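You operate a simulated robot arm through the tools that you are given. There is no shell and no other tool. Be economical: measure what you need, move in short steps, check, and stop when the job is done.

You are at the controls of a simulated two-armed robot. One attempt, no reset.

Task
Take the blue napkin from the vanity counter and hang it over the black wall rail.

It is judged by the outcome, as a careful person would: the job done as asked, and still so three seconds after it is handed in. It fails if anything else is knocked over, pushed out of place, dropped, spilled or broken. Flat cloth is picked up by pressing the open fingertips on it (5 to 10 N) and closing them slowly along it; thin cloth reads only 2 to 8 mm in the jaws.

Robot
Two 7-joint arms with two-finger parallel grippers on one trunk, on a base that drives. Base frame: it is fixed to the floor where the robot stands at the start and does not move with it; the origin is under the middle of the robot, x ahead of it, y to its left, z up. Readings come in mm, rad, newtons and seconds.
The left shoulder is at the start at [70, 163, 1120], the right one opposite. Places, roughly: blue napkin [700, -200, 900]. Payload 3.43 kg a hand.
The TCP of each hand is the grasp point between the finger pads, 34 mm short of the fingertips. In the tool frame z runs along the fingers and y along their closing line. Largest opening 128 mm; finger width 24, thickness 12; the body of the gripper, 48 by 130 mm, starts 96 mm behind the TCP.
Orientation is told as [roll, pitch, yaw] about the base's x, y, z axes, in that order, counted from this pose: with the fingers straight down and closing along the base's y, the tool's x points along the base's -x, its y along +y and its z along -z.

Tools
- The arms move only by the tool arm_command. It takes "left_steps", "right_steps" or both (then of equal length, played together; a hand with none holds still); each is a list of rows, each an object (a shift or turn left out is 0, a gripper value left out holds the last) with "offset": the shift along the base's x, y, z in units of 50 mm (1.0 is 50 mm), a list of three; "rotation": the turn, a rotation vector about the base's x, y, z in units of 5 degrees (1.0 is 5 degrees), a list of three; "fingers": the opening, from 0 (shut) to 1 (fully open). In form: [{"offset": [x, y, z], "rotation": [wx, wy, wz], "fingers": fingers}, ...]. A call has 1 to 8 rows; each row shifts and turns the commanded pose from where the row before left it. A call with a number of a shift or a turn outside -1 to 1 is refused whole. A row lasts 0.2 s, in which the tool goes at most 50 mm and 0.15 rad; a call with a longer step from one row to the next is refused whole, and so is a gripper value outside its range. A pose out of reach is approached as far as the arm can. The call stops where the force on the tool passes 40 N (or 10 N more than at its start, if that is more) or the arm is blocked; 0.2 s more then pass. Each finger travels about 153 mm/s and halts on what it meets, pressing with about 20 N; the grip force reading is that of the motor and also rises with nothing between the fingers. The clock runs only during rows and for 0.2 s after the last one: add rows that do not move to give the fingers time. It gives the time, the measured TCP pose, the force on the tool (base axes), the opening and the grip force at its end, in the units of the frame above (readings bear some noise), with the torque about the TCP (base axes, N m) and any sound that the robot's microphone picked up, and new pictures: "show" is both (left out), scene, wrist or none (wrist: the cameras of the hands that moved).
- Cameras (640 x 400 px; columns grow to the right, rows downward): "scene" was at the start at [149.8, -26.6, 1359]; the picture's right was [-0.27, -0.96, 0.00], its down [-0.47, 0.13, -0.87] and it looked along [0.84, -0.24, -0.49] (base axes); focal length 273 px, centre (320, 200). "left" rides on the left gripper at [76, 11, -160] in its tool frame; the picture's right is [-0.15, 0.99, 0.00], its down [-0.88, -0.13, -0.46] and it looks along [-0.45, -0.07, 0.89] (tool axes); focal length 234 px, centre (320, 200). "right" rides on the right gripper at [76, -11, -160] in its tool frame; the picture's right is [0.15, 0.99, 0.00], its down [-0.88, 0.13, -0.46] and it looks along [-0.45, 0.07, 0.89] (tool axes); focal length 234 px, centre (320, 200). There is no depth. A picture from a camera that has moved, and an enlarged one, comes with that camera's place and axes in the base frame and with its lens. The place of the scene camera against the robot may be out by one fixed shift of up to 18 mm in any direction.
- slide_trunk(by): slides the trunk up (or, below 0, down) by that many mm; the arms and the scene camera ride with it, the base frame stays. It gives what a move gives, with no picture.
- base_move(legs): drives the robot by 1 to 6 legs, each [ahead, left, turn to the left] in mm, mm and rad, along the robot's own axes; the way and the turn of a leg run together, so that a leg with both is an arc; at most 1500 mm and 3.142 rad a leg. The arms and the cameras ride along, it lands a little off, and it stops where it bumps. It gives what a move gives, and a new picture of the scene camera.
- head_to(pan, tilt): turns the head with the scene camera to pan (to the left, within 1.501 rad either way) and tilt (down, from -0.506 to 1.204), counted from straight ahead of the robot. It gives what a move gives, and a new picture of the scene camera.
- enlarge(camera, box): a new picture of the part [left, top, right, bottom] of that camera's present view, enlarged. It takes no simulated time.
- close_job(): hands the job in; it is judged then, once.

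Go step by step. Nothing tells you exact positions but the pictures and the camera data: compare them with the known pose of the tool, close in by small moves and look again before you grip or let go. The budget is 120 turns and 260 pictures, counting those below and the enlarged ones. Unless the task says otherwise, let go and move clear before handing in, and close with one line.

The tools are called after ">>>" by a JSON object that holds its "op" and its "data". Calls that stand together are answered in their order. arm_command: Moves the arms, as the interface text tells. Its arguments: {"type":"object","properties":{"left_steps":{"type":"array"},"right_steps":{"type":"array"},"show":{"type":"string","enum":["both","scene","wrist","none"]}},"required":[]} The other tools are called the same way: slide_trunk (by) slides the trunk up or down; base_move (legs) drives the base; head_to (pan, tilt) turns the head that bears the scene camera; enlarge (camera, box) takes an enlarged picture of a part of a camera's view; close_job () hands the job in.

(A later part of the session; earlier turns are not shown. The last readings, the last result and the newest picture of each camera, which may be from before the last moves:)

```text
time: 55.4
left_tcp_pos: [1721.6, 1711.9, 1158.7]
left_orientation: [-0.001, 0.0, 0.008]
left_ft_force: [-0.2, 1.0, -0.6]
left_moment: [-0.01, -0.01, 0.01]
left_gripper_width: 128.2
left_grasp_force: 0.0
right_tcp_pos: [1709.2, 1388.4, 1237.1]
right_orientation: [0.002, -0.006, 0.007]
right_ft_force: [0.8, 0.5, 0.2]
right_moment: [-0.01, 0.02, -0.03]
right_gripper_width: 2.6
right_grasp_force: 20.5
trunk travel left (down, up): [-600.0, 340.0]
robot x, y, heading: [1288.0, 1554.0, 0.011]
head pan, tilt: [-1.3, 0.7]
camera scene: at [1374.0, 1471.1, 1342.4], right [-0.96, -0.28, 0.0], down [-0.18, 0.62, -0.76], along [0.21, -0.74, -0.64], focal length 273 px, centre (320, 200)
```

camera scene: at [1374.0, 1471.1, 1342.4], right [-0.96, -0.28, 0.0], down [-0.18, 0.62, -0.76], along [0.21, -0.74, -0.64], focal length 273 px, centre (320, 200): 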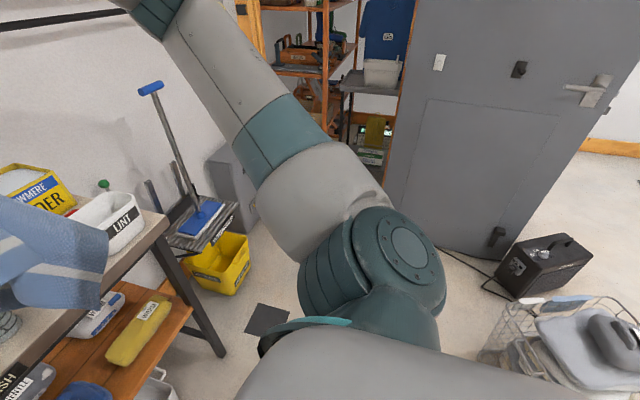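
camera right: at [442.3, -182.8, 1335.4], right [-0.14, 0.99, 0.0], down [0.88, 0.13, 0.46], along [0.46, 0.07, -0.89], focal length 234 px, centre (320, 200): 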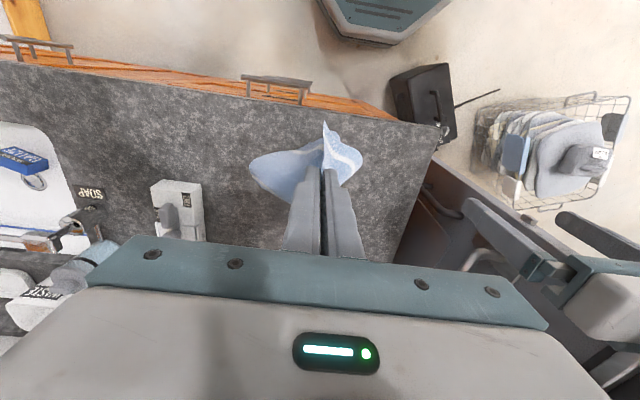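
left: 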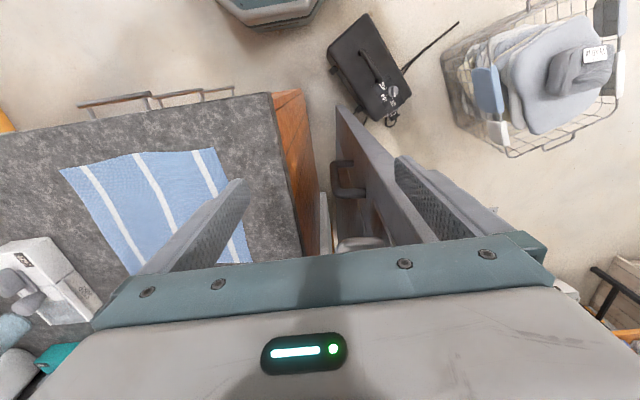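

Everything is as mapped. Now moving right 700 mm to face the rail at y ≈ 850.

>>> {"op": "base_move", "data": {"legs": [[0, -700, -0.01]]}}

>>> {"op": "head_to", "data": {"pan": 0.0, "tilt": 0.35}}

```text
time: 59.2
left_tcp_pos: [1729.0, 1019.4, 1159.7]
left_orientation: [0.0, 0.002, 0.019]
left_ft_force: [-0.2, -0.9, -0.3]
left_moment: [-0.04, -0.02, -0.01]
left_gripper_width: 128.0
left_grasp_force: 0.0
right_tcp_pos: [1720.6, 693.8, 1236.4]
right_orientation: [0.002, -0.009, 0.015]
right_ft_force: [-0.1, 0.2, -0.5]
right_moment: [0.02, 0.01, 0.02]
right_gripper_width: 2.6
right_grasp_force: 20.4
trunk travel left (down, up): [-600.0, 340.0]
robot x, y, heading: [1297.6, 854.5, 0.018]
head pan, tilt: [-1.3, 0.7]
camera scene: at [1383.9, 774.4, 1342.4], right [-0.96, -0.28, 0.0], down [-0.18, 0.62, -0.76], along [0.22, -0.73, -0.64], focal length 273 px, centre (320, 200)
```

scene: 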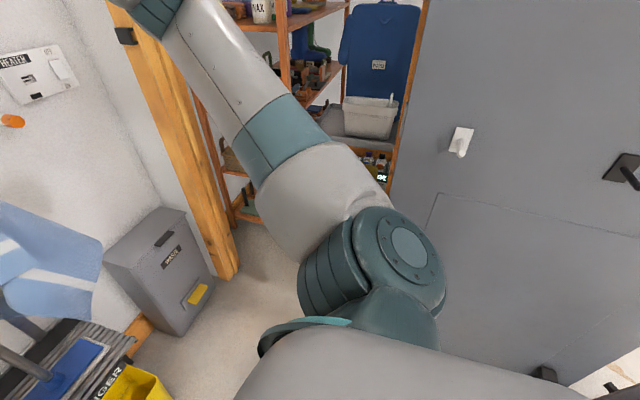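

```text
time: 60.7
left_tcp_pos: [1729.5, 1019.5, 1158.7]
left_orientation: [0.002, -0.001, 0.019]
left_ft_force: [-0.3, 0.2, 0.0]
left_moment: [0.01, 0.03, -0.02]
left_gripper_width: 127.9
left_grasp_force: 0.2
right_tcp_pos: [1721.3, 695.1, 1235.9]
right_orientation: [0.002, -0.006, 0.014]
right_ft_force: [0.6, 0.0, -0.7]
right_moment: [-0.02, 0.01, 0.0]
right_gripper_width: 2.7
right_grasp_force: 20.2
trunk travel left (down, up): [-600.0, 340.0]
robot x, y, heading: [1294.8, 856.7, 0.016]
head pan, tilt: [0.0, 0.351]
camera scene: at [1452.8, 857.6, 1373.8], right [0.02, -1.0, 0.0], down [-0.34, -0.01, -0.94], along [0.94, 0.02, -0.34], focal length 273 px, centre (320, 200)
```

scene: 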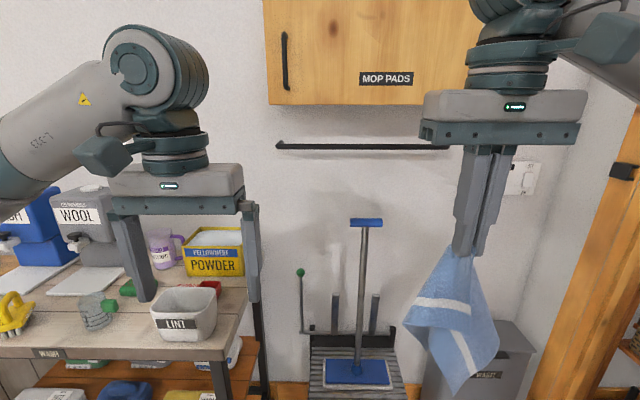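

I'm now facing the rail, but a cabinet sits just above it. I need the geometry of the gap, the brackets and the cabinet depth before deciding how to drape, so I'll enlarge and lower the viewpoint.

>>> {"op": "enlarge", "data": {"camera": "scene", "box": [250, 80, 490, 230]}}

>>> {"op": "head_to", "data": {"pan": -0.2, "tilt": 0.1}}

```text
2.67 times, centred on (370, 155) of scene
camera zoom: at [1452.8, 857.6, 1373.8], right [0.02, -1.0, 0.0], down [-0.34, -0.01, -0.94], along [0.94, 0.02, -0.34], focal length 727 px, centre (187, 320)
```

zoom: 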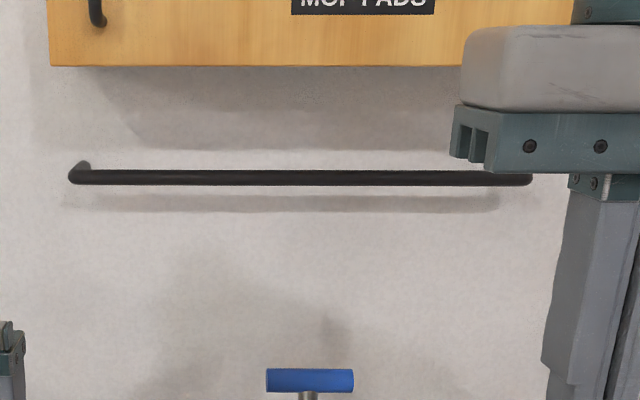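

```text
time: 61.5
left_tcp_pos: [1728.1, 1019.9, 1159.5]
left_orientation: [-0.002, -0.001, 0.02]
left_ft_force: [0.2, 0.5, 0.4]
left_moment: [0.0, -0.02, 0.03]
left_gripper_width: 127.8
left_grasp_force: 0.1
right_tcp_pos: [1720.1, 694.5, 1236.7]
right_orientation: [0.002, -0.007, 0.016]
right_ft_force: [0.1, -0.4, 0.3]
right_moment: [0.02, 0.0, -0.02]
right_gripper_width: 2.7
right_grasp_force: 20.0
trunk travel left (down, up): [-600.0, 340.0]
robot x, y, heading: [1296.6, 856.4, 0.021]
head pan, tilt: [-0.201, 0.099]
camera scene: at [1450.3, 839.3, 1397.1], right [-0.18, -0.98, 0.0], down [-0.1, 0.02, -0.99], along [0.98, -0.18, -0.1], focal length 273 px, centre (320, 200)
```

scene: 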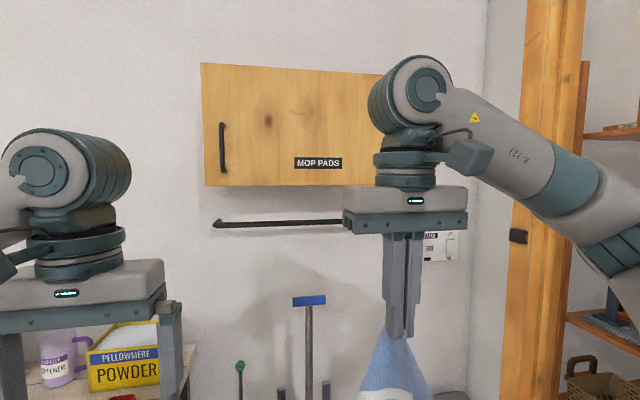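

The rail has end standoffs to the wall. I'll lower the trunk to look up at the gap and the cabinet's underside.

>>> {"op": "slide_trunk", "data": {"by": -250}}

>>> {"op": "head_to", "data": {"pan": 0.05, "tilt": -0.2}}

>>> {"op": "enlarge", "data": {"camera": "scene", "box": [220, 100, 460, 250]}}

```text
time: 64.0
left_tcp_pos: [1728.5, 1019.2, 909.5]
left_orientation: [0.0, 0.0, 0.018]
left_ft_force: [-0.1, 0.7, -0.3]
left_moment: [0.01, -0.01, 0.0]
left_gripper_width: 128.2
left_grasp_force: 0.0
right_tcp_pos: [1719.8, 694.4, 986.3]
right_orientation: [0.003, -0.007, 0.015]
right_ft_force: [0.1, 0.0, 0.2]
right_moment: [0.0, -0.04, -0.02]
right_gripper_width: 2.6
right_grasp_force: 19.7
trunk travel left (down, up): [-350.0, 590.0]
robot x, y, heading: [1301.4, 859.0, 0.018]
head pan, tilt: [-0.201, 0.099]
```

```text
time: 64.8
left_tcp_pos: [1729.1, 1018.8, 909.6]
left_orientation: [0.0, 0.0, 0.019]
left_ft_force: [-0.2, 0.6, -0.5]
left_moment: [-0.03, 0.01, 0.01]
left_gripper_width: 127.8
left_grasp_force: 0.0
right_tcp_pos: [1719.2, 694.1, 987.3]
right_orientation: [0.002, -0.005, 0.014]
right_ft_force: [0.1, -0.4, -0.4]
right_moment: [0.01, -0.03, -0.02]
right_gripper_width: 2.6
right_grasp_force: 19.9
trunk travel left (down, up): [-350.0, 590.0]
robot x, y, heading: [1297.4, 857.1, 0.021]
head pan, tilt: [0.051, -0.201]
camera scene: at [1442.7, 861.6, 1173.6], right [0.07, -1.0, 0.0], down [0.2, 0.01, -0.98], along [0.98, 0.07, 0.2], focal length 273 px, centre (320, 200)
```

scene: 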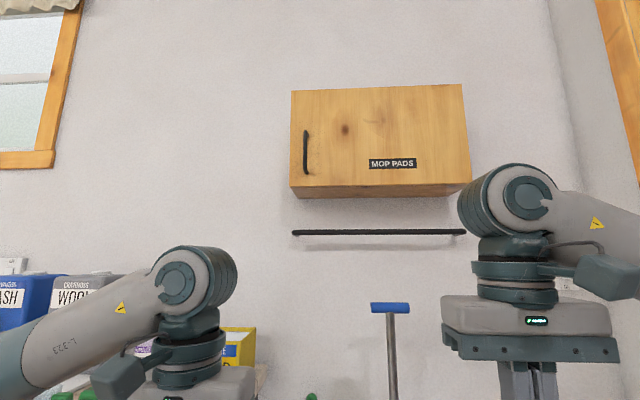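

```text
2.67 times, centred on (340, 175) of scene
camera zoom: at [1442.7, 861.6, 1173.6], right [0.07, -1.0, 0.0], down [0.2, 0.01, -0.98], along [0.98, 0.07, 0.2], focal length 727 px, centre (267, 267)
```

zoom: 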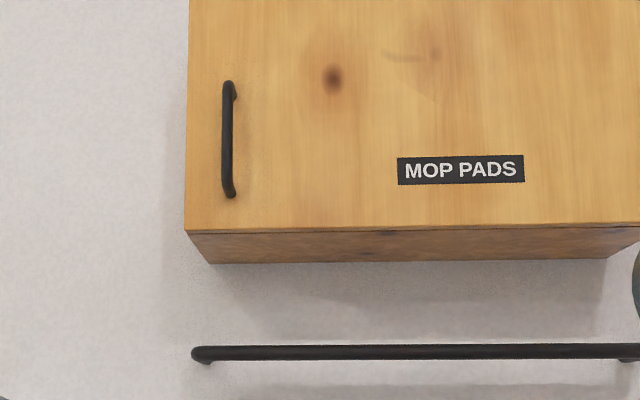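

Cabinet bottom is at z ≈ 1368 with its front at x ≈ 2200. The rail is at x ≈ 2290, z ≈ 1244, about 80–90 mm off the wall, so a horizontal hand fits through the gap above the rail. I'll raise the trunk again and move the right hand ahead, with the left hand up and out of the way.

>>> {"op": "slide_trunk", "data": {"by": 250}}

>>> {"op": "arm_command", "data": {"right_steps": [{"offset": [0.6, 0.35, 0.2]}, {"offset": [0.6, 0.35, 0.2]}, {"offset": [0.6, 0.35, 0.2]}, {"offset": [0.6, 0.35, 0.2]}, {"offset": [0.6, 0.35, 0.2]}, {"offset": [0.6, 0.35, 0.2]}, {}], "left_steps": [{"offset": [0, 0.2, 0.6]}, {"offset": [0, 0.2, 0.6]}, {"offset": [0, 0.2, 0.6]}, {"offset": [0, 0.2, 0.6]}, {"offset": [0, 0.2, 0.6]}, {"offset": [0, 0, 0]}, {}], "show": "none"}}

>>> {"op": "arm_command", "data": {"right_steps": [{"rotation": [0, -1, 0]}, {"rotation": [0, -1, 0]}, {"rotation": [0, -1, 0]}, {"rotation": [0, -1, 0]}, {"rotation": [0, -1, 0]}, {"rotation": [0, -1, 0]}, {"rotation": [0, -1, 0]}, {"rotation": [0, -1, 0]}], "show": "none"}}

>>> {"op": "head_to", "data": {"pan": 0.0, "tilt": 0.25}}

```text
time: 67.4
left_tcp_pos: [1728.7, 1019.3, 1159.1]
left_orientation: [0.0, -0.001, 0.019]
left_ft_force: [-0.1, 1.1, -1.0]
left_moment: [-0.03, -0.04, -0.01]
left_gripper_width: 127.8
left_grasp_force: 0.1
right_tcp_pos: [1719.9, 695.0, 1237.3]
right_orientation: [0.002, -0.006, 0.016]
right_ft_force: [0.2, -0.2, -0.3]
right_moment: [0.02, -0.01, -0.01]
right_gripper_width: 2.5
right_grasp_force: 19.8
trunk travel left (down, up): [-600.0, 340.0]
robot x, y, heading: [1296.0, 859.8, 0.017]
head pan, tilt: [0.051, -0.201]
```

```text
time: 69.0
left_tcp_pos: [1729.9, 1068.2, 1312.8]
left_orientation: [0.0, 0.0, 0.018]
left_ft_force: [-0.5, -0.6, 0.8]
left_moment: [0.04, -0.04, -0.02]
left_gripper_width: 127.9
left_grasp_force: 0.1
right_tcp_pos: [1898.7, 796.8, 1297.4]
right_orientation: [0.005, -0.008, 0.015]
right_ft_force: [-0.5, -0.8, 0.1]
right_moment: [0.06, -0.03, -0.01]
right_gripper_width: 2.5
right_grasp_force: 19.7
trunk travel left (down, up): [-600.0, 340.0]
robot x, y, heading: [1295.4, 855.5, 0.02]
head pan, tilt: [0.051, -0.201]
```

```text
time: 70.8
left_tcp_pos: [1729.2, 1070.5, 1311.3]
left_orientation: [-0.001, 0.0, 0.02]
left_ft_force: [0.3, -0.7, 0.3]
left_moment: [-0.05, 0.0, 0.0]
left_gripper_width: 127.9
left_grasp_force: 0.0
right_tcp_pos: [1899.6, 800.1, 1296.2]
right_orientation: [-0.012, -0.706, 0.022]
right_ft_force: [0.1, -0.7, -1.1]
right_moment: [0.0, -0.02, 0.01]
right_gripper_width: 2.9
right_grasp_force: 19.9
trunk travel left (down, up): [-600.0, 340.0]
robot x, y, heading: [1297.7, 858.4, 0.017]
head pan, tilt: [0.051, -0.201]
```

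```text
time: 71.7
left_tcp_pos: [1729.1, 1069.8, 1311.2]
left_orientation: [0.0, -0.001, 0.019]
left_ft_force: [-0.1, -0.2, 0.0]
left_moment: [0.02, 0.0, 0.03]
left_gripper_width: 128.0
left_grasp_force: 0.0
right_tcp_pos: [1900.3, 799.5, 1296.2]
right_orientation: [-0.013, -0.704, 0.022]
right_ft_force: [0.1, -1.1, -0.6]
right_moment: [0.05, -0.01, -0.03]
right_gripper_width: 2.6
right_grasp_force: 20.0
trunk travel left (down, up): [-600.0, 340.0]
robot x, y, heading: [1296.9, 855.8, 0.01]
head pan, tilt: [0.0, 0.25]
camera scene: at [1453.1, 857.6, 1383.3], right [0.02, -1.0, 0.0], down [-0.25, 0.0, -0.97], along [0.97, 0.02, -0.25], focal length 273 px, centre (320, 200)
```

scene: 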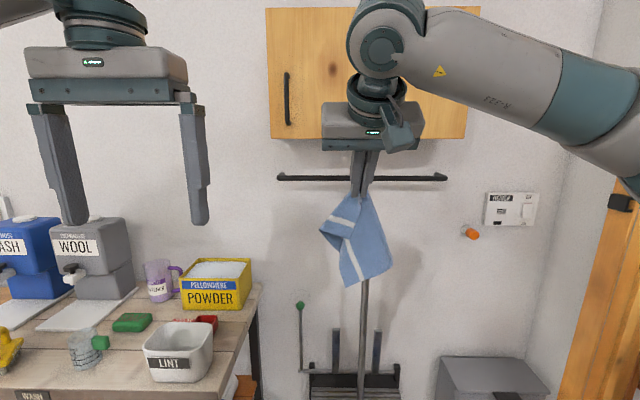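

At 40° and going well. I'll continue to 80°, then look.

>>> {"op": "arm_command", "data": {"right_steps": [{"rotation": [0, -1, 0]}, {"rotation": [0, -1, 0]}, {"rotation": [0, -1, 0]}, {"rotation": [0, -1, 0]}, {"rotation": [0, -1, 0]}, {"rotation": [0, -1, 0]}, {"rotation": [0, -1, 0]}, {"rotation": [0, -1, 0]}], "show": "both"}}

```text
time: 73.5
left_tcp_pos: [1729.8, 1069.8, 1311.8]
left_orientation: [-0.001, 0.001, 0.018]
left_ft_force: [0.3, 0.4, 0.4]
left_moment: [-0.03, 0.0, 0.01]
left_gripper_width: 128.1
left_grasp_force: 0.0
right_tcp_pos: [1900.4, 799.2, 1297.1]
right_orientation: [-0.093, -1.403, 0.096]
right_ft_force: [0.4, -0.1, 0.8]
right_moment: [-0.01, -0.01, 0.01]
right_gripper_width: 2.7
right_grasp_force: 20.1
trunk travel left (down, up): [-600.0, 340.0]
robot x, y, heading: [1295.8, 855.0, 0.013]
head pan, tilt: [0.0, 0.25]
camera scene: at [1453.2, 857.6, 1383.2], right [0.02, -1.0, 0.0], down [-0.25, 0.0, -0.97], along [0.97, 0.02, -0.25], focal length 273 px, centre (320, 200)
camera right: at [1729.1, 785.2, 1249.2], right [-0.03, 0.99, -0.16], down [-0.3, 0.14, 0.94], along [0.95, 0.08, 0.3], focal length 234 px, centre (320, 200)
```

scene: 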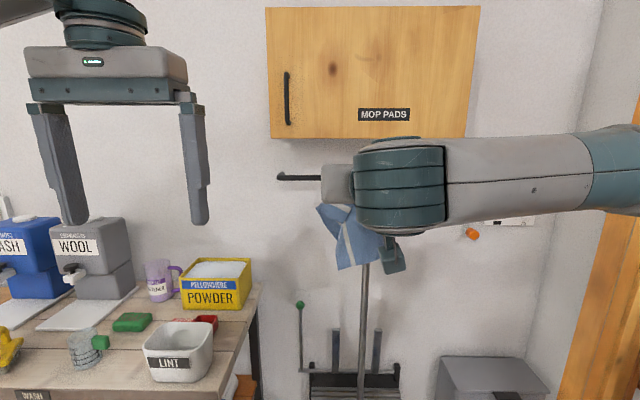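
right: 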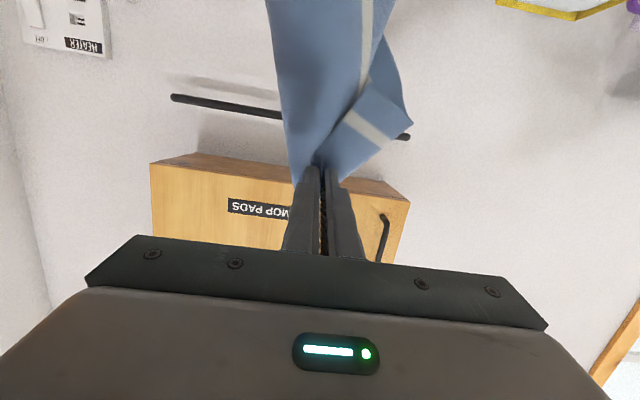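

Hand is nearly horizontal with the napkin hanging from the fingertips. I'll drive ahead 170 mm (tips to about x 2105, still short of the rail) and re-triangulate with the wrist camera.

>>> {"op": "base_move", "data": {"legs": [[170, 0, -0.01]]}}

>>> {"op": "arm_command", "data": {"right_steps": [{}], "show": "wrist"}}

```text
time: 75.0
left_tcp_pos: [1898.2, 1067.6, 1312.2]
left_orientation: [0.001, 0.0, 0.012]
left_ft_force: [-0.5, 0.2, -0.7]
left_moment: [0.02, -0.02, -0.04]
left_gripper_width: 128.0
left_grasp_force: 0.1
right_tcp_pos: [2065.5, 795.5, 1297.0]
right_orientation: [-0.094, -1.403, 0.088]
right_ft_force: [-0.5, -0.3, -0.9]
right_moment: [-0.03, 0.04, -0.01]
right_gripper_width: 2.9
right_grasp_force: 19.7
trunk travel left (down, up): [-600.0, 340.0]
robot x, y, heading: [1463.5, 856.6, 0.004]
head pan, tilt: [0.0, 0.25]
camera scene: at [1619.2, 858.6, 1383.4], right [0.01, -1.0, 0.0], down [-0.25, 0.0, -0.97], along [0.97, 0.01, -0.25], focal length 273 px, centre (320, 200)
```

scene: 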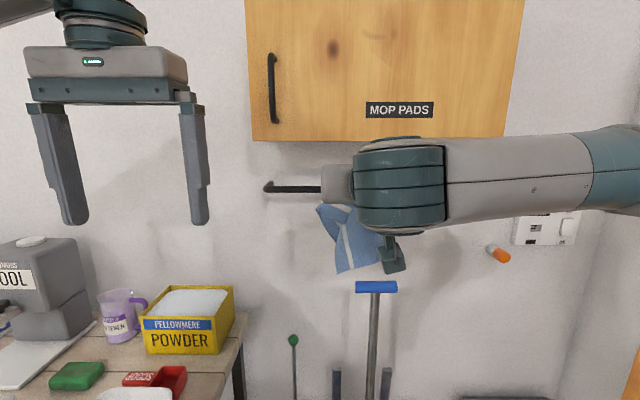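

```text
time: 75.4
left_tcp_pos: [1897.2, 1067.1, 1312.5]
left_orientation: [0.0, -0.003, 0.011]
left_ft_force: [-0.8, -0.1, 0.8]
left_moment: [-0.02, -0.03, 0.0]
left_gripper_width: 128.2
left_grasp_force: 0.0
right_tcp_pos: [2064.4, 796.0, 1297.3]
right_orientation: [-0.095, -1.404, 0.09]
right_ft_force: [-0.1, -0.3, 0.3]
right_moment: [0.03, 0.01, 0.02]
right_gripper_width: 3.1
right_grasp_force: 20.7
trunk travel left (down, up): [-600.0, 340.0]
robot x, y, heading: [1463.9, 859.5, 0.0]
head pan, tilt: [0.0, 0.25]
camera right: at [1893.3, 783.7, 1250.1], right [-0.02, 0.99, -0.16], down [-0.3, 0.15, 0.94], along [0.95, 0.07, 0.3], focal length 234 px, centre (320, 200)
```

right: 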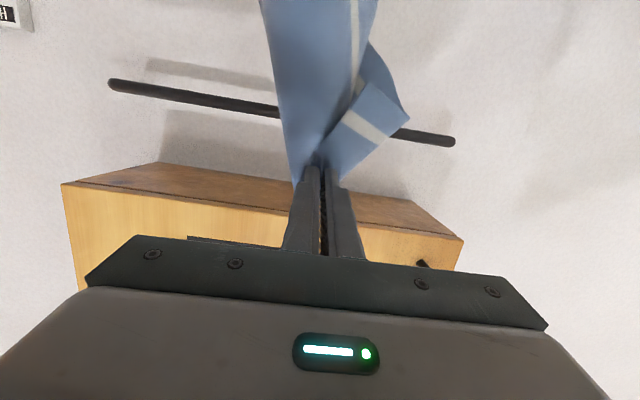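

Wrist triangulation: rail at x ≈ 2268, z ≈ 1242, y 484–1005, with the wall at about x 2350. The mop handle top is near (2163, 738, 1048), so I'll shift 60 mm left to stay clear of it, then move ahead.

>>> {"op": "arm_command", "data": {"right_steps": [{"offset": [0, 0.6, 0]}, {"offset": [0, 0.6, 0]}, {}], "show": "none"}}

>>> {"op": "base_move", "data": {"legs": [[100, 0, 0]]}}

>>> {"op": "arm_command", "data": {"right_steps": [{"offset": [0.4, 0, -0.1]}, {}], "show": "wrist"}}

```text
time: 76.2
left_tcp_pos: [1899.6, 1065.8, 1310.2]
left_orientation: [0.001, 0.001, 0.009]
left_ft_force: [0.8, -0.6, 0.0]
left_moment: [-0.02, 0.01, -0.03]
left_gripper_width: 127.9
left_grasp_force: 0.0
right_tcp_pos: [2068.1, 854.3, 1295.0]
right_orientation: [-0.09, -1.403, 0.08]
right_ft_force: [0.3, -0.7, 0.2]
right_moment: [-0.01, 0.04, 0.05]
right_gripper_width: 2.8
right_grasp_force: 19.9
trunk travel left (down, up): [-600.0, 340.0]
robot x, y, heading: [1466.0, 861.0, 0.015]
head pan, tilt: [0.0, 0.25]
```

```text
time: 77.3
left_tcp_pos: [1999.2, 1068.1, 1311.8]
left_orientation: [0.0, 0.0, 0.008]
left_ft_force: [0.1, 0.3, -1.3]
left_moment: [-0.02, 0.0, -0.01]
left_gripper_width: 127.8
left_grasp_force: 0.1
right_tcp_pos: [2167.4, 855.6, 1295.7]
right_orientation: [-0.094, -1.403, 0.087]
right_ft_force: [-0.3, 0.0, -0.7]
right_moment: [-0.01, -0.02, 0.03]
right_gripper_width: 2.4
right_grasp_force: 19.5
trunk travel left (down, up): [-600.0, 340.0]
robot x, y, heading: [1564.5, 861.5, 0.007]
head pan, tilt: [0.0, 0.25]
camera scene: at [1719.6, 859.2, 1383.3], right [0.01, -1.0, 0.0], down [-0.25, 0.0, -0.97], along [0.97, 0.01, -0.25], focal length 273 px, centre (320, 200)
```

scene: 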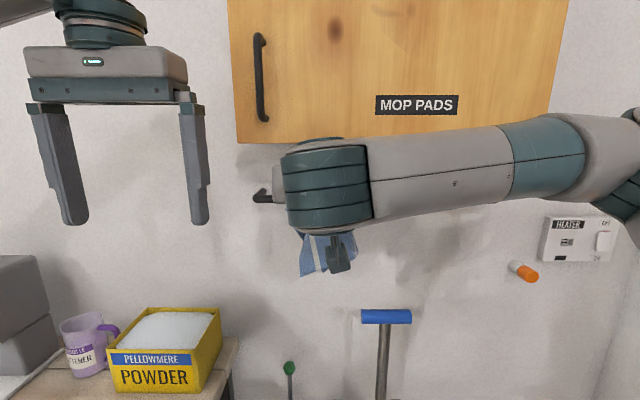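

```text
time: 77.9
left_tcp_pos: [1999.1, 1067.1, 1311.0]
left_orientation: [0.002, 0.0, 0.009]
left_ft_force: [-0.1, -0.4, 0.0]
left_moment: [0.0, 0.02, 0.0]
left_gripper_width: 128.0
left_grasp_force: 0.0
right_tcp_pos: [2188.4, 854.9, 1291.0]
right_orientation: [-0.095, -1.402, 0.087]
right_ft_force: [0.3, 0.5, 0.7]
right_moment: [0.0, -0.02, 0.04]
right_gripper_width: 2.8
right_grasp_force: 19.8
trunk travel left (down, up): [-600.0, 340.0]
robot x, y, heading: [1561.9, 858.0, 0.005]
head pan, tilt: [0.0, 0.25]
camera right: at [2018.3, 842.1, 1243.9], right [-0.02, 0.99, -0.16], down [-0.3, 0.15, 0.94], along [0.95, 0.07, 0.29], focal length 234 px, centre (320, 200)
```

right: 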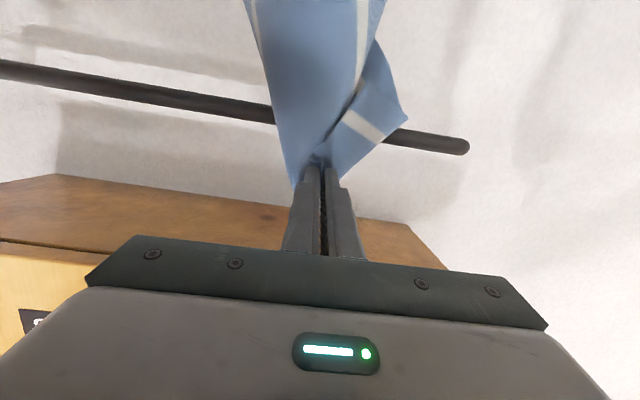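

Rail confirmed at x ≈ 2267, z ≈ 1240. The fingers clear its top by about 20 mm, so I'll advance over the rail and let the cloth drag up across it.

>>> {"op": "arm_command", "data": {"right_steps": [{"offset": [0.4, 0, 0]}, {"offset": [0.4, 0, 0]}, {"offset": [0.4, 0, 0]}, {"offset": [0.4, 0, 0]}, {}], "show": "both"}}

```text
time: 79.1
left_tcp_pos: [1998.5, 1066.8, 1312.1]
left_orientation: [0.0, 0.002, 0.006]
left_ft_force: [-0.7, 0.0, 0.4]
left_moment: [0.03, 0.01, 0.01]
left_gripper_width: 128.2
left_grasp_force: 0.1
right_tcp_pos: [2266.9, 857.7, 1290.1]
right_orientation: [-0.098, -1.402, 0.091]
right_ft_force: [0.0, 0.4, 0.6]
right_moment: [0.0, -0.02, 0.0]
right_gripper_width: 2.5
right_grasp_force: 20.2
trunk travel left (down, up): [-600.0, 340.0]
robot x, y, heading: [1565.4, 860.5, 0.007]
head pan, tilt: [0.0, 0.25]
camera scene: at [1719.2, 859.2, 1383.3], right [0.01, -1.0, 0.0], down [-0.25, 0.0, -0.97], along [0.97, 0.01, -0.25], focal length 273 px, centre (320, 200)
camera right: at [2096.9, 845.6, 1243.8], right [-0.02, 0.99, -0.16], down [-0.3, 0.15, 0.94], along [0.95, 0.07, 0.3], focal length 234 px, centre (320, 200)
```

scene: 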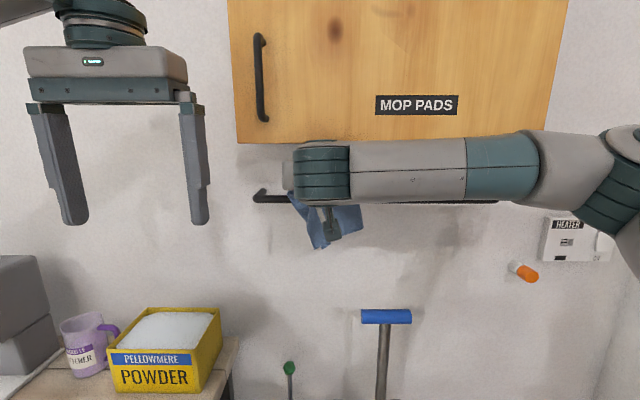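
right: 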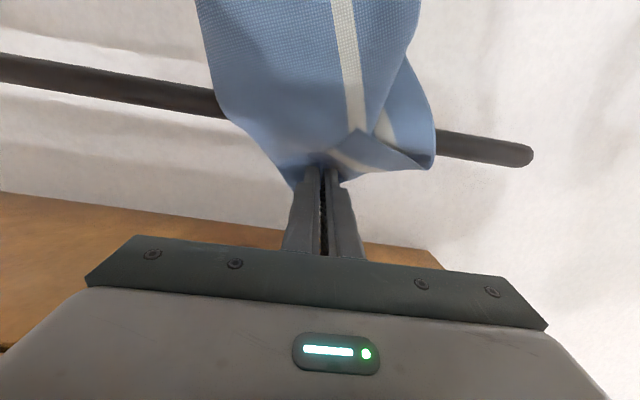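

The cloth is catching on the rail front as expected. I'll advance another 32 mm toward the wall, watching force.

>>> {"op": "arm_command", "data": {"right_steps": [{"offset": [0.24, 0, 0]}, {"offset": [0.24, 0, 0]}, {"offset": [0.16, 0, 0]}, {}], "show": "wrist"}}

```text
time: 80.1
left_tcp_pos: [1997.9, 1068.3, 1312.1]
left_orientation: [0.002, 0.0, 0.007]
left_ft_force: [-0.3, 0.3, -0.3]
left_moment: [0.04, -0.01, 0.04]
left_gripper_width: 128.0
left_grasp_force: 0.0
right_tcp_pos: [2300.6, 855.3, 1290.0]
right_orientation: [-0.096, -1.404, 0.09]
right_ft_force: [-0.3, 0.3, -0.5]
right_moment: [-0.04, 0.03, 0.01]
right_gripper_width: 2.8
right_grasp_force: 20.4
trunk travel left (down, up): [-600.0, 340.0]
robot x, y, heading: [1563.1, 860.7, 0.011]
head pan, tilt: [0.0, 0.25]
camera right: at [2129.1, 843.1, 1242.9], right [-0.02, 0.99, -0.16], down [-0.3, 0.15, 0.94], along [0.95, 0.07, 0.3], focal length 234 px, centre (320, 200)
```

right: 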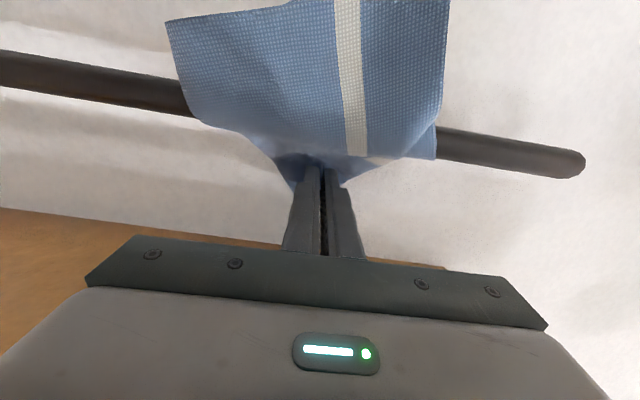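

Gripped only by the edge, too little cloth would lie behind the rail and it could slip off. Better to hang it from the middle, so I'll back off, hand the napkin to the left hand gripped about mid-cloth, and push that doubled fold over the rail.

>>> {"op": "base_move", "data": {"legs": [[-160, 0, 0]]}}

>>> {"op": "arm_command", "data": {"right_steps": [{"rotation": [0, 1, 0]}, {"rotation": [0, 1, 0]}, {"rotation": [0, 1, 0]}, {"rotation": [0, 1, 0]}, {"rotation": [0, 1, 0]}, {"rotation": [0, 1, 0]}, {"rotation": [0, 1, 0]}, {"rotation": [0, 1, 0]}], "left_steps": [{"offset": [0.6, 0, 0]}, {"offset": [0.6, 0, 0]}, {"offset": [0.6, 0, 0]}, {"offset": [0.6, 0, 0]}, {"offset": [0.6, 0, 0]}, {"offset": [0.6, 0, 0]}, {"rotation": [0, -1, 0]}, {"rotation": [0, -1, 0]}], "show": "scene"}}

```text
time: 81.5
left_tcp_pos: [1840.6, 1067.9, 1310.7]
left_orientation: [-0.001, -0.001, 0.011]
left_ft_force: [0.5, 0.1, -0.1]
left_moment: [0.01, -0.01, 0.02]
left_gripper_width: 128.1
left_grasp_force: 0.1
right_tcp_pos: [2143.4, 855.8, 1288.1]
right_orientation: [-0.095, -1.401, 0.09]
right_ft_force: [0.6, -0.2, -0.2]
right_moment: [0.02, 0.01, 0.02]
right_gripper_width: 2.6
right_grasp_force: 19.8
trunk travel left (down, up): [-600.0, 340.0]
robot x, y, heading: [1407.1, 855.8, 0.008]
head pan, tilt: [0.0, 0.25]
camera scene: at [1562.1, 858.3, 1383.0], right [0.01, -1.0, 0.0], down [-0.25, 0.0, -0.97], along [0.97, 0.01, -0.25], focal length 273 px, centre (320, 200)
```

scene: 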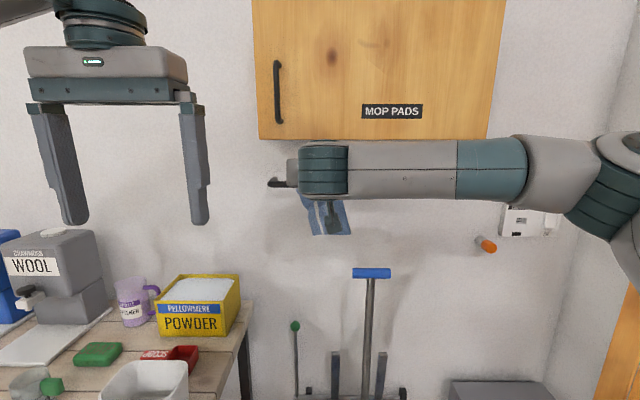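

```text
time: 83.3
left_tcp_pos: [2020.5, 1069.3, 1312.6]
left_orientation: [-0.003, -0.177, 0.01]
left_ft_force: [-0.4, -0.5, -0.3]
left_moment: [0.0, 0.01, -0.01]
left_gripper_width: 128.1
left_grasp_force: 0.0
right_tcp_pos: [2142.8, 856.3, 1289.3]
right_orientation: [-0.021, -0.704, 0.02]
right_ft_force: [0.4, 0.7, -0.7]
right_moment: [-0.03, 0.0, 0.0]
right_gripper_width: 2.8
right_grasp_force: 19.9
trunk travel left (down, up): [-600.0, 340.0]
robot x, y, heading: [1407.0, 859.4, 0.008]
head pan, tilt: [0.0, 0.25]
camera scene: at [1561.1, 859.2, 1383.2], right [0.01, -1.0, 0.0], down [-0.25, 0.0, -0.97], along [0.97, 0.01, -0.25], focal length 273 px, centre (320, 200)
```

scene: 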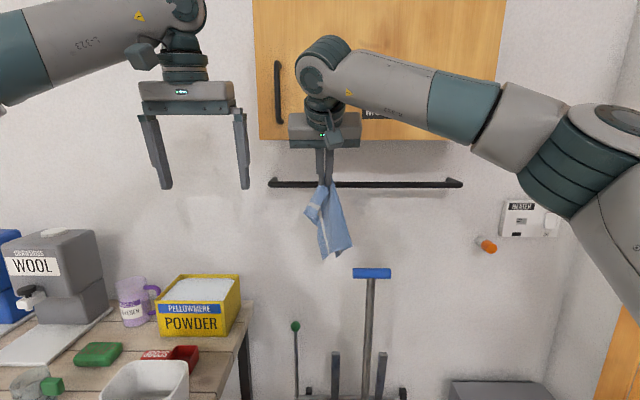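

The napkin hangs free from the right tips at about (2165, 856, 1263), reaching down to z ≈ 1070. I'll turn the left hand horizontal before bringing it in beneath.

>>> {"op": "arm_command", "data": {"left_steps": [{"rotation": [0, -1, 0]}, {"rotation": [0, -1, 0]}, {"rotation": [0, -1, 0]}, {"rotation": [0, -1, 0]}, {"rotation": [0, -1, 0]}, {"rotation": [0, -1, 0]}, {"rotation": [0, -1, 0]}, {"rotation": [0, -1, 0]}], "show": "none"}}

>>> {"op": "arm_command", "data": {"left_steps": [{"rotation": [0, -1, 0]}, {"rotation": [0, -1, 0]}, {"rotation": [0, -1, 0]}, {"rotation": [0, -1, 0]}, {"rotation": [0, -1, 0]}, {"rotation": [0, -1, 0]}, {"rotation": [0, -1, 0]}, {}], "show": "both"}}

```text
time: 85.1
left_tcp_pos: [2020.6, 1067.7, 1310.8]
left_orientation: [-0.015, -0.875, 0.015]
left_ft_force: [0.5, 0.1, -0.7]
left_moment: [-0.02, 0.0, 0.04]
left_gripper_width: 128.0
left_grasp_force: 0.0
right_tcp_pos: [2141.4, 855.4, 1289.8]
right_orientation: [-0.018, -0.706, 0.019]
right_ft_force: [0.3, 0.4, -1.2]
right_moment: [-0.02, 0.0, 0.01]
right_gripper_width: 3.0
right_grasp_force: 20.2
trunk travel left (down, up): [-600.0, 340.0]
robot x, y, heading: [1402.3, 858.2, 0.008]
head pan, tilt: [0.0, 0.25]
```

```text
time: 86.9
left_tcp_pos: [2019.1, 1066.7, 1311.1]
left_orientation: [-0.117, -1.484, 0.116]
left_ft_force: [0.0, 0.4, 0.2]
left_moment: [0.01, -0.02, 0.03]
left_gripper_width: 127.9
left_grasp_force: 0.1
right_tcp_pos: [2141.1, 855.5, 1291.6]
right_orientation: [-0.02, -0.705, 0.021]
right_ft_force: [0.0, 0.2, -0.2]
right_moment: [-0.03, 0.04, -0.01]
right_gripper_width: 2.5
right_grasp_force: 20.2
trunk travel left (down, up): [-600.0, 340.0]
robot x, y, heading: [1404.6, 859.5, 0.01]
head pan, tilt: [0.0, 0.25]
camera scene: at [1561.0, 858.0, 1383.3], right [0.01, -1.0, 0.0], down [-0.25, 0.0, -0.97], along [0.97, 0.01, -0.25], focal length 273 px, centre (320, 200)
camera left: at [1854.1, 1077.4, 1249.7], right [0.01, 0.99, 0.14], down [-0.38, -0.12, 0.92], along [0.93, -0.06, 0.37], focal length 234 px, centre (320, 200)
```

scene: 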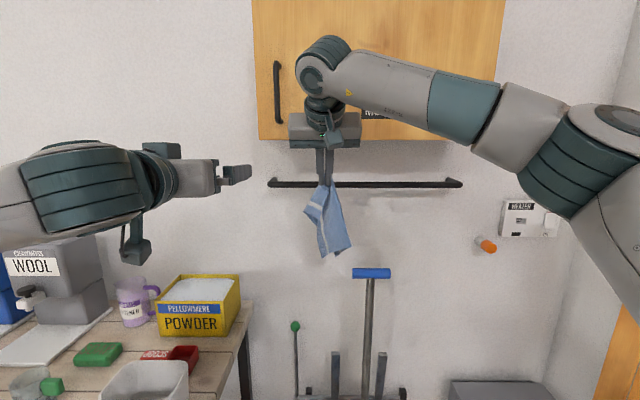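
left: 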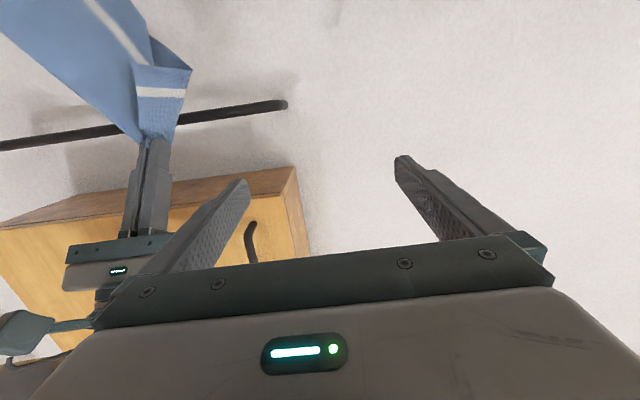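

Now lower the left hand and bring it behind the hanging cloth (still short of it in x).

>>> {"op": "arm_command", "data": {"left_steps": [{"offset": [0, -0.5, -0.6]}, {"offset": [0, -0.6, -0.6]}, {"offset": [0, -0.7, -0.5]}, {"offset": [0, -0.7, -0.5]}, {"offset": [0, -0.8, -0.4]}, {"offset": [0, -0.9, -0.26]}, {}], "show": "both"}}

```text
time: 88.5
left_tcp_pos: [2018.6, 856.6, 1168.8]
left_orientation: [-0.134, -1.485, 0.134]
left_ft_force: [0.1, 0.7, 0.5]
left_moment: [-0.02, 0.02, -0.02]
left_gripper_width: 128.1
left_grasp_force: 0.0
right_tcp_pos: [2141.9, 857.4, 1290.9]
right_orientation: [-0.019, -0.704, 0.02]
right_ft_force: [0.6, 0.2, -0.5]
right_moment: [-0.02, -0.02, 0.02]
right_gripper_width: 2.7
right_grasp_force: 20.0
trunk travel left (down, up): [-600.0, 340.0]
robot x, y, heading: [1403.7, 860.9, 0.012]
head pan, tilt: [0.0, 0.25]
camera scene: at [1561.1, 860.0, 1383.2], right [0.01, -1.0, 0.0], down [-0.25, 0.0, -0.97], along [0.97, 0.01, -0.25], focal length 273 px, centre (320, 200)
camera left: at [1854.2, 866.5, 1107.9], right [0.01, 0.99, 0.13], down [-0.38, -0.12, 0.92], along [0.93, -0.06, 0.37], focal length 234 px, centre (320, 200)
```

scene: 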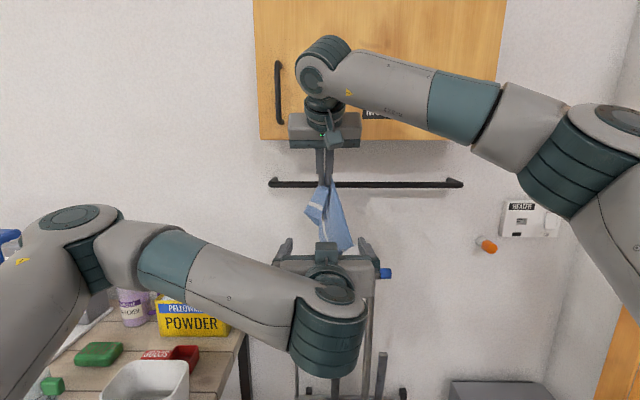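
left: 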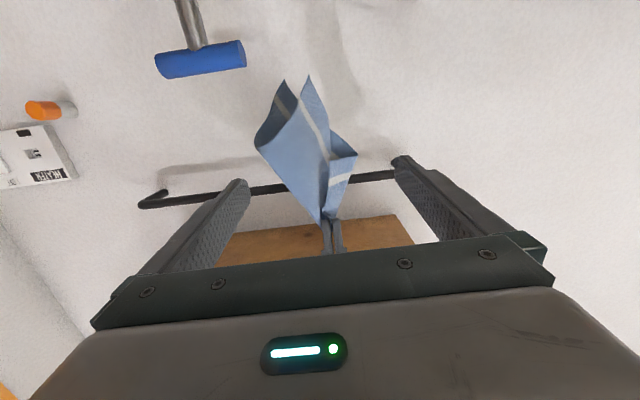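

Cloth at this height spans y ≈ 785–900 in front of the open left fingers. I'll centre on y 844 and advance around it.

>>> {"op": "arm_command", "data": {"left_steps": [{"offset": [0, -0.26, 0]}, {"offset": [0.5, 0, 0]}, {"offset": [0.5, 0, 0]}, {"offset": [0.5, 0, 0]}, {"offset": [0.5, 0, 0]}, {"offset": [0.5, 0, 0]}, {}], "show": "both"}}

```text
time: 90.1
left_tcp_pos: [2143.2, 842.1, 1168.2]
left_orientation: [-0.118, -1.484, 0.119]
left_ft_force: [0.0, 0.0, 0.0]
left_moment: [0.01, -0.01, 0.02]
left_gripper_width: 128.2
left_grasp_force: 0.0
right_tcp_pos: [2141.4, 855.3, 1290.6]
right_orientation: [-0.02, -0.705, 0.019]
right_ft_force: [0.0, -0.2, 0.2]
right_moment: [0.0, 0.03, 0.01]
right_gripper_width: 2.7
right_grasp_force: 19.9
trunk travel left (down, up): [-600.0, 340.0]
robot x, y, heading: [1404.6, 858.0, 0.006]
head pan, tilt: [0.0, 0.25]
camera scene: at [1560.8, 858.4, 1383.3], right [0.01, -1.0, 0.0], down [-0.25, 0.0, -0.97], along [0.97, 0.01, -0.25], focal length 273 px, centre (320, 200)
camera left: at [1979.7, 852.8, 1107.3], right [0.01, 0.99, 0.14], down [-0.38, -0.12, 0.92], along [0.93, -0.06, 0.37], focal length 234 px, centre (320, 200)
```

scene: 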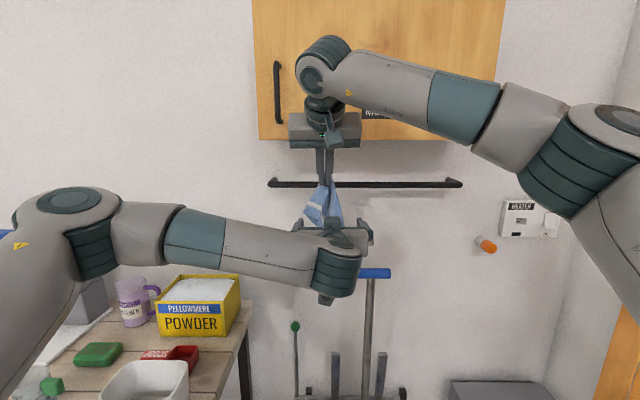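
left: 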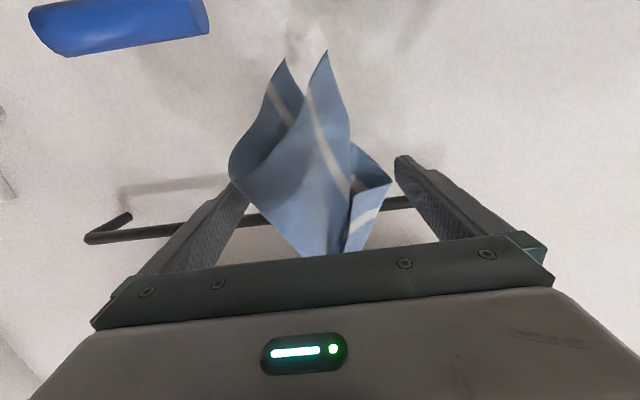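

The cloth is between the left fingers. I'll advance 12 mm more and close.

>>> {"op": "arm_command", "data": {"left_steps": [{"offset": [0.24, 0, 0], "fingers": 0.9}, {"fingers": 0.7}, {"fingers": 0.5}, {"fingers": 0.3}, {"fingers": 0.1}, {"fingers": 0.0}, {}, {}], "show": "both"}}

```text
time: 91.9
left_tcp_pos: [2157.2, 841.1, 1167.1]
left_orientation: [-0.117, -1.484, 0.116]
left_ft_force: [-0.3, -0.2, 0.7]
left_moment: [-0.01, 0.0, 0.02]
left_gripper_width: 2.5
left_grasp_force: 20.2
right_tcp_pos: [2142.5, 856.2, 1290.1]
right_orientation: [-0.019, -0.706, 0.019]
right_ft_force: [0.3, 0.3, -0.3]
right_moment: [-0.01, 0.0, 0.01]
right_gripper_width: 2.7
right_grasp_force: 20.0
trunk travel left (down, up): [-600.0, 340.0]
robot x, y, heading: [1402.6, 859.5, 0.007]
head pan, tilt: [0.0, 0.25]
camera scene: at [1561.2, 858.2, 1383.2], right [0.01, -1.0, 0.0], down [-0.25, 0.0, -0.97], along [0.97, 0.01, -0.25], focal length 273 px, centre (320, 200)
camera left: at [1992.6, 852.2, 1106.8], right [0.01, 0.99, 0.14], down [-0.38, -0.12, 0.92], along [0.93, -0.06, 0.37], focal length 234 px, centre (320, 200)
```

scene: 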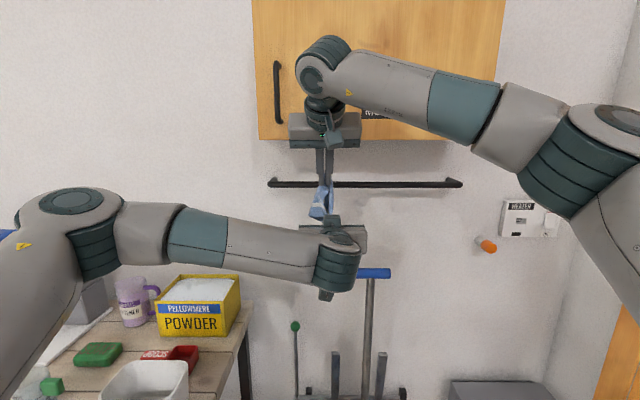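
left: 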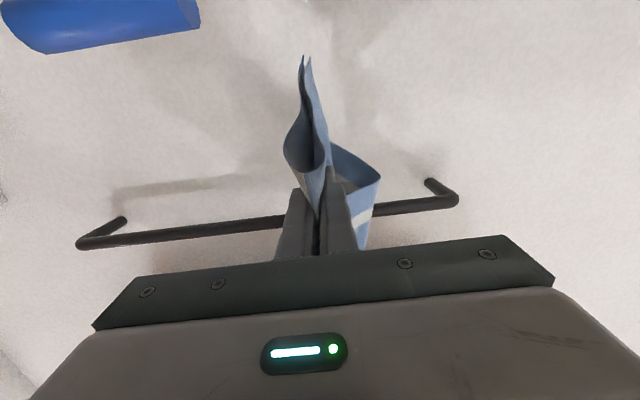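

The left hand reads 2.5 mm with cloth gripped. I'll open the right hand a little at a time and lift it clear.

>>> {"op": "arm_command", "data": {"right_steps": [{"fingers": 0.1}, {"fingers": 0.3}, {"fingers": 0.4}, {"offset": [-0.3, 0, 0.35]}, {"offset": [-0.5, 0, 0.55]}, {"offset": [-0.5, 0, 0.5]}, {}], "show": "both"}}

>>> {"op": "arm_command", "data": {"left_steps": [{}], "show": "wrist"}}

```text
time: 93.5
left_tcp_pos: [2157.9, 842.1, 1167.2]
left_orientation: [-0.112, -1.482, 0.113]
left_ft_force: [0.1, -0.5, -0.1]
left_moment: [0.0, 0.03, -0.01]
left_gripper_width: 2.5
left_grasp_force: 19.7
right_tcp_pos: [2076.3, 856.7, 1362.3]
right_orientation: [-0.019, -0.703, 0.018]
right_ft_force: [0.3, 0.3, 0.7]
right_moment: [0.0, 0.0, -0.03]
right_gripper_width: 51.4
right_grasp_force: 0.1
trunk travel left (down, up): [-600.0, 340.0]
robot x, y, heading: [1405.3, 859.6, 0.011]
head pan, tilt: [0.0, 0.25]
camera scene: at [1562.0, 858.0, 1383.1], right [0.01, -1.0, 0.0], down [-0.25, 0.0, -0.97], along [0.97, 0.01, -0.25], focal length 273 px, centre (320, 200)
camera right: at [1915.4, 844.4, 1435.5], right [-0.12, 0.99, -0.11], down [0.38, 0.15, 0.92], along [0.92, 0.07, -0.39], focal length 234 px, centre (320, 200)
```

scene: 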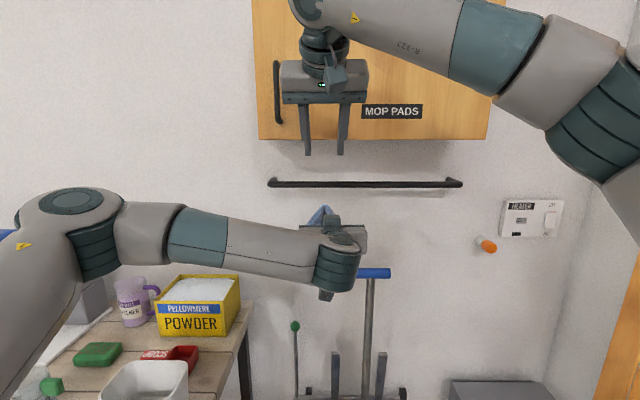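
right: 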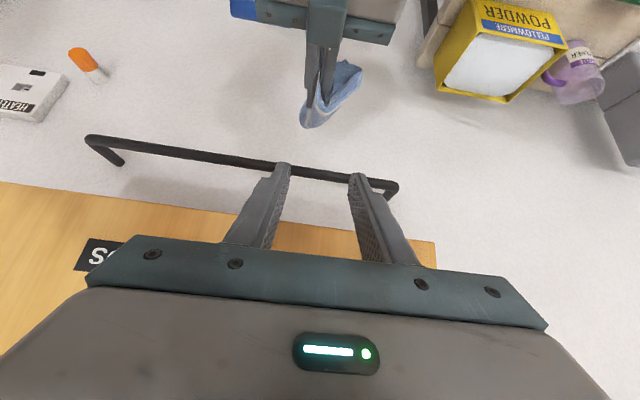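

```text
time: 93.9
left_tcp_pos: [2157.7, 842.0, 1168.6]
left_orientation: [-0.117, -1.483, 0.114]
left_ft_force: [-0.3, -0.3, -0.3]
left_moment: [0.0, 0.01, 0.0]
left_gripper_width: 2.7
left_grasp_force: 20.1
right_tcp_pos: [2076.6, 857.6, 1362.3]
right_orientation: [-0.018, -0.705, 0.019]
right_ft_force: [0.7, 0.5, 0.4]
right_moment: [0.04, -0.02, -0.03]
right_gripper_width: 51.2
right_grasp_force: 0.1
trunk travel left (down, up): [-600.0, 340.0]
robot x, y, heading: [1407.7, 859.8, 0.006]
head pan, tilt: [0.0, 0.25]
camera left: at [1992.5, 852.3, 1106.9], right [0.01, 0.99, 0.14], down [-0.38, -0.12, 0.92], along [0.93, -0.06, 0.37], focal length 234 px, centre (320, 200)
```

left: 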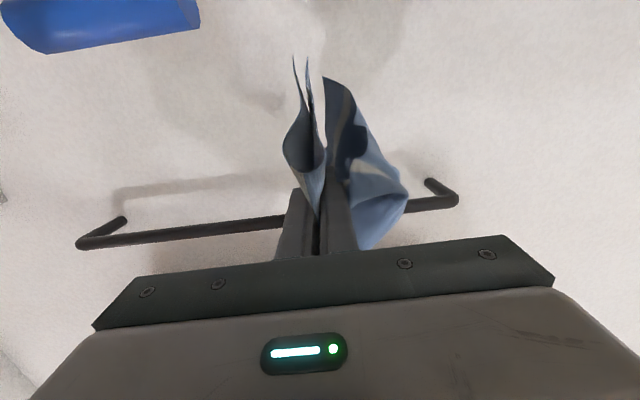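

The left hand now holds the napkin by its middle, both halves hanging. I'll withdraw the right hand to the side and raise the left to above rail height.

>>> {"op": "arm_command", "data": {"right_steps": [{"offset": [-0.5, -0.6, 0]}, {"offset": [-0.5, -0.6, 0]}, {"offset": [-0.5, -0.6, 0]}, {"offset": [-0.5, -0.6, 0]}, {"offset": [-0.5, -0.6, 0]}, {"offset": [0, -0.6, 0]}, {"offset": [0, -0.6, 0]}, {}], "left_steps": [{}, {}, {"offset": [0, 0, 0.4]}, {"offset": [0, 0, 0.5]}, {"offset": [0, 0, 0.5]}, {"offset": [0, 0, 0.5]}, {"offset": [0, 0, 0.5]}, {}], "show": "both"}}

```text
time: 95.7
left_tcp_pos: [2159.2, 846.0, 1287.0]
left_orientation: [-0.123, -1.483, 0.124]
left_ft_force: [0.6, 1.1, -0.7]
left_moment: [0.01, -0.01, -0.01]
left_gripper_width: 2.6
left_grasp_force: 20.0
right_tcp_pos: [1952.4, 646.5, 1361.9]
right_orientation: [-0.02, -0.705, 0.022]
right_ft_force: [0.6, -0.1, 0.3]
right_moment: [-0.03, 0.04, -0.04]
right_gripper_width: 51.1
right_grasp_force: 0.1
trunk travel left (down, up): [-600.0, 340.0]
robot x, y, heading: [1405.3, 857.6, 0.007]
head pan, tilt: [0.0, 0.25]
camera scene: at [1561.4, 859.2, 1383.2], right [0.01, -1.0, 0.0], down [-0.25, 0.0, -0.97], along [0.97, 0.01, -0.25], focal length 273 px, centre (320, 200)
camera right: at [1790.5, 633.9, 1435.9], right [-0.12, 0.99, -0.11], down [0.37, 0.15, 0.92], along [0.92, 0.07, -0.39], focal length 234 px, centre (320, 200)
camera left: at [1993.2, 857.1, 1226.4], right [0.01, 0.99, 0.14], down [-0.38, -0.12, 0.92], along [0.93, -0.06, 0.37], focal length 234 px, centre (320, 200)
```

scene: 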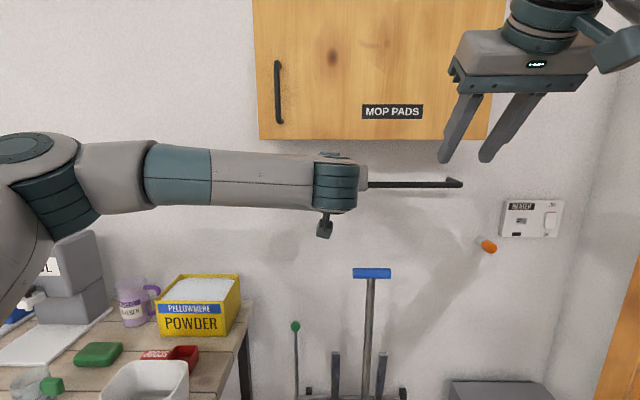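
right: 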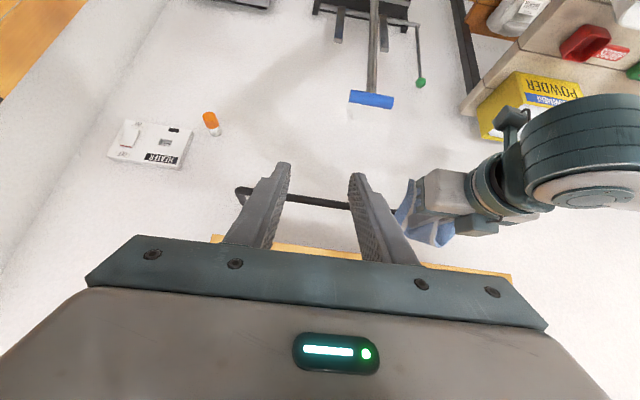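
left: 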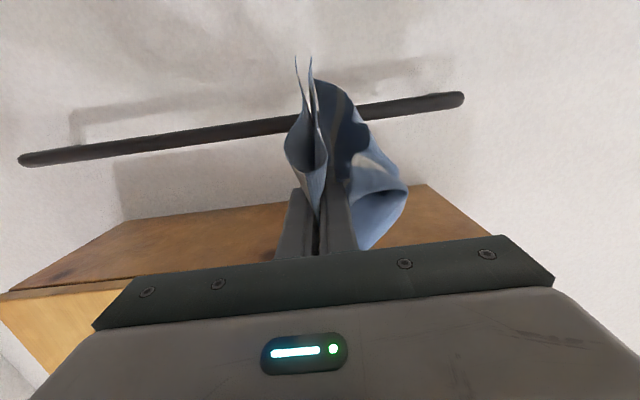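

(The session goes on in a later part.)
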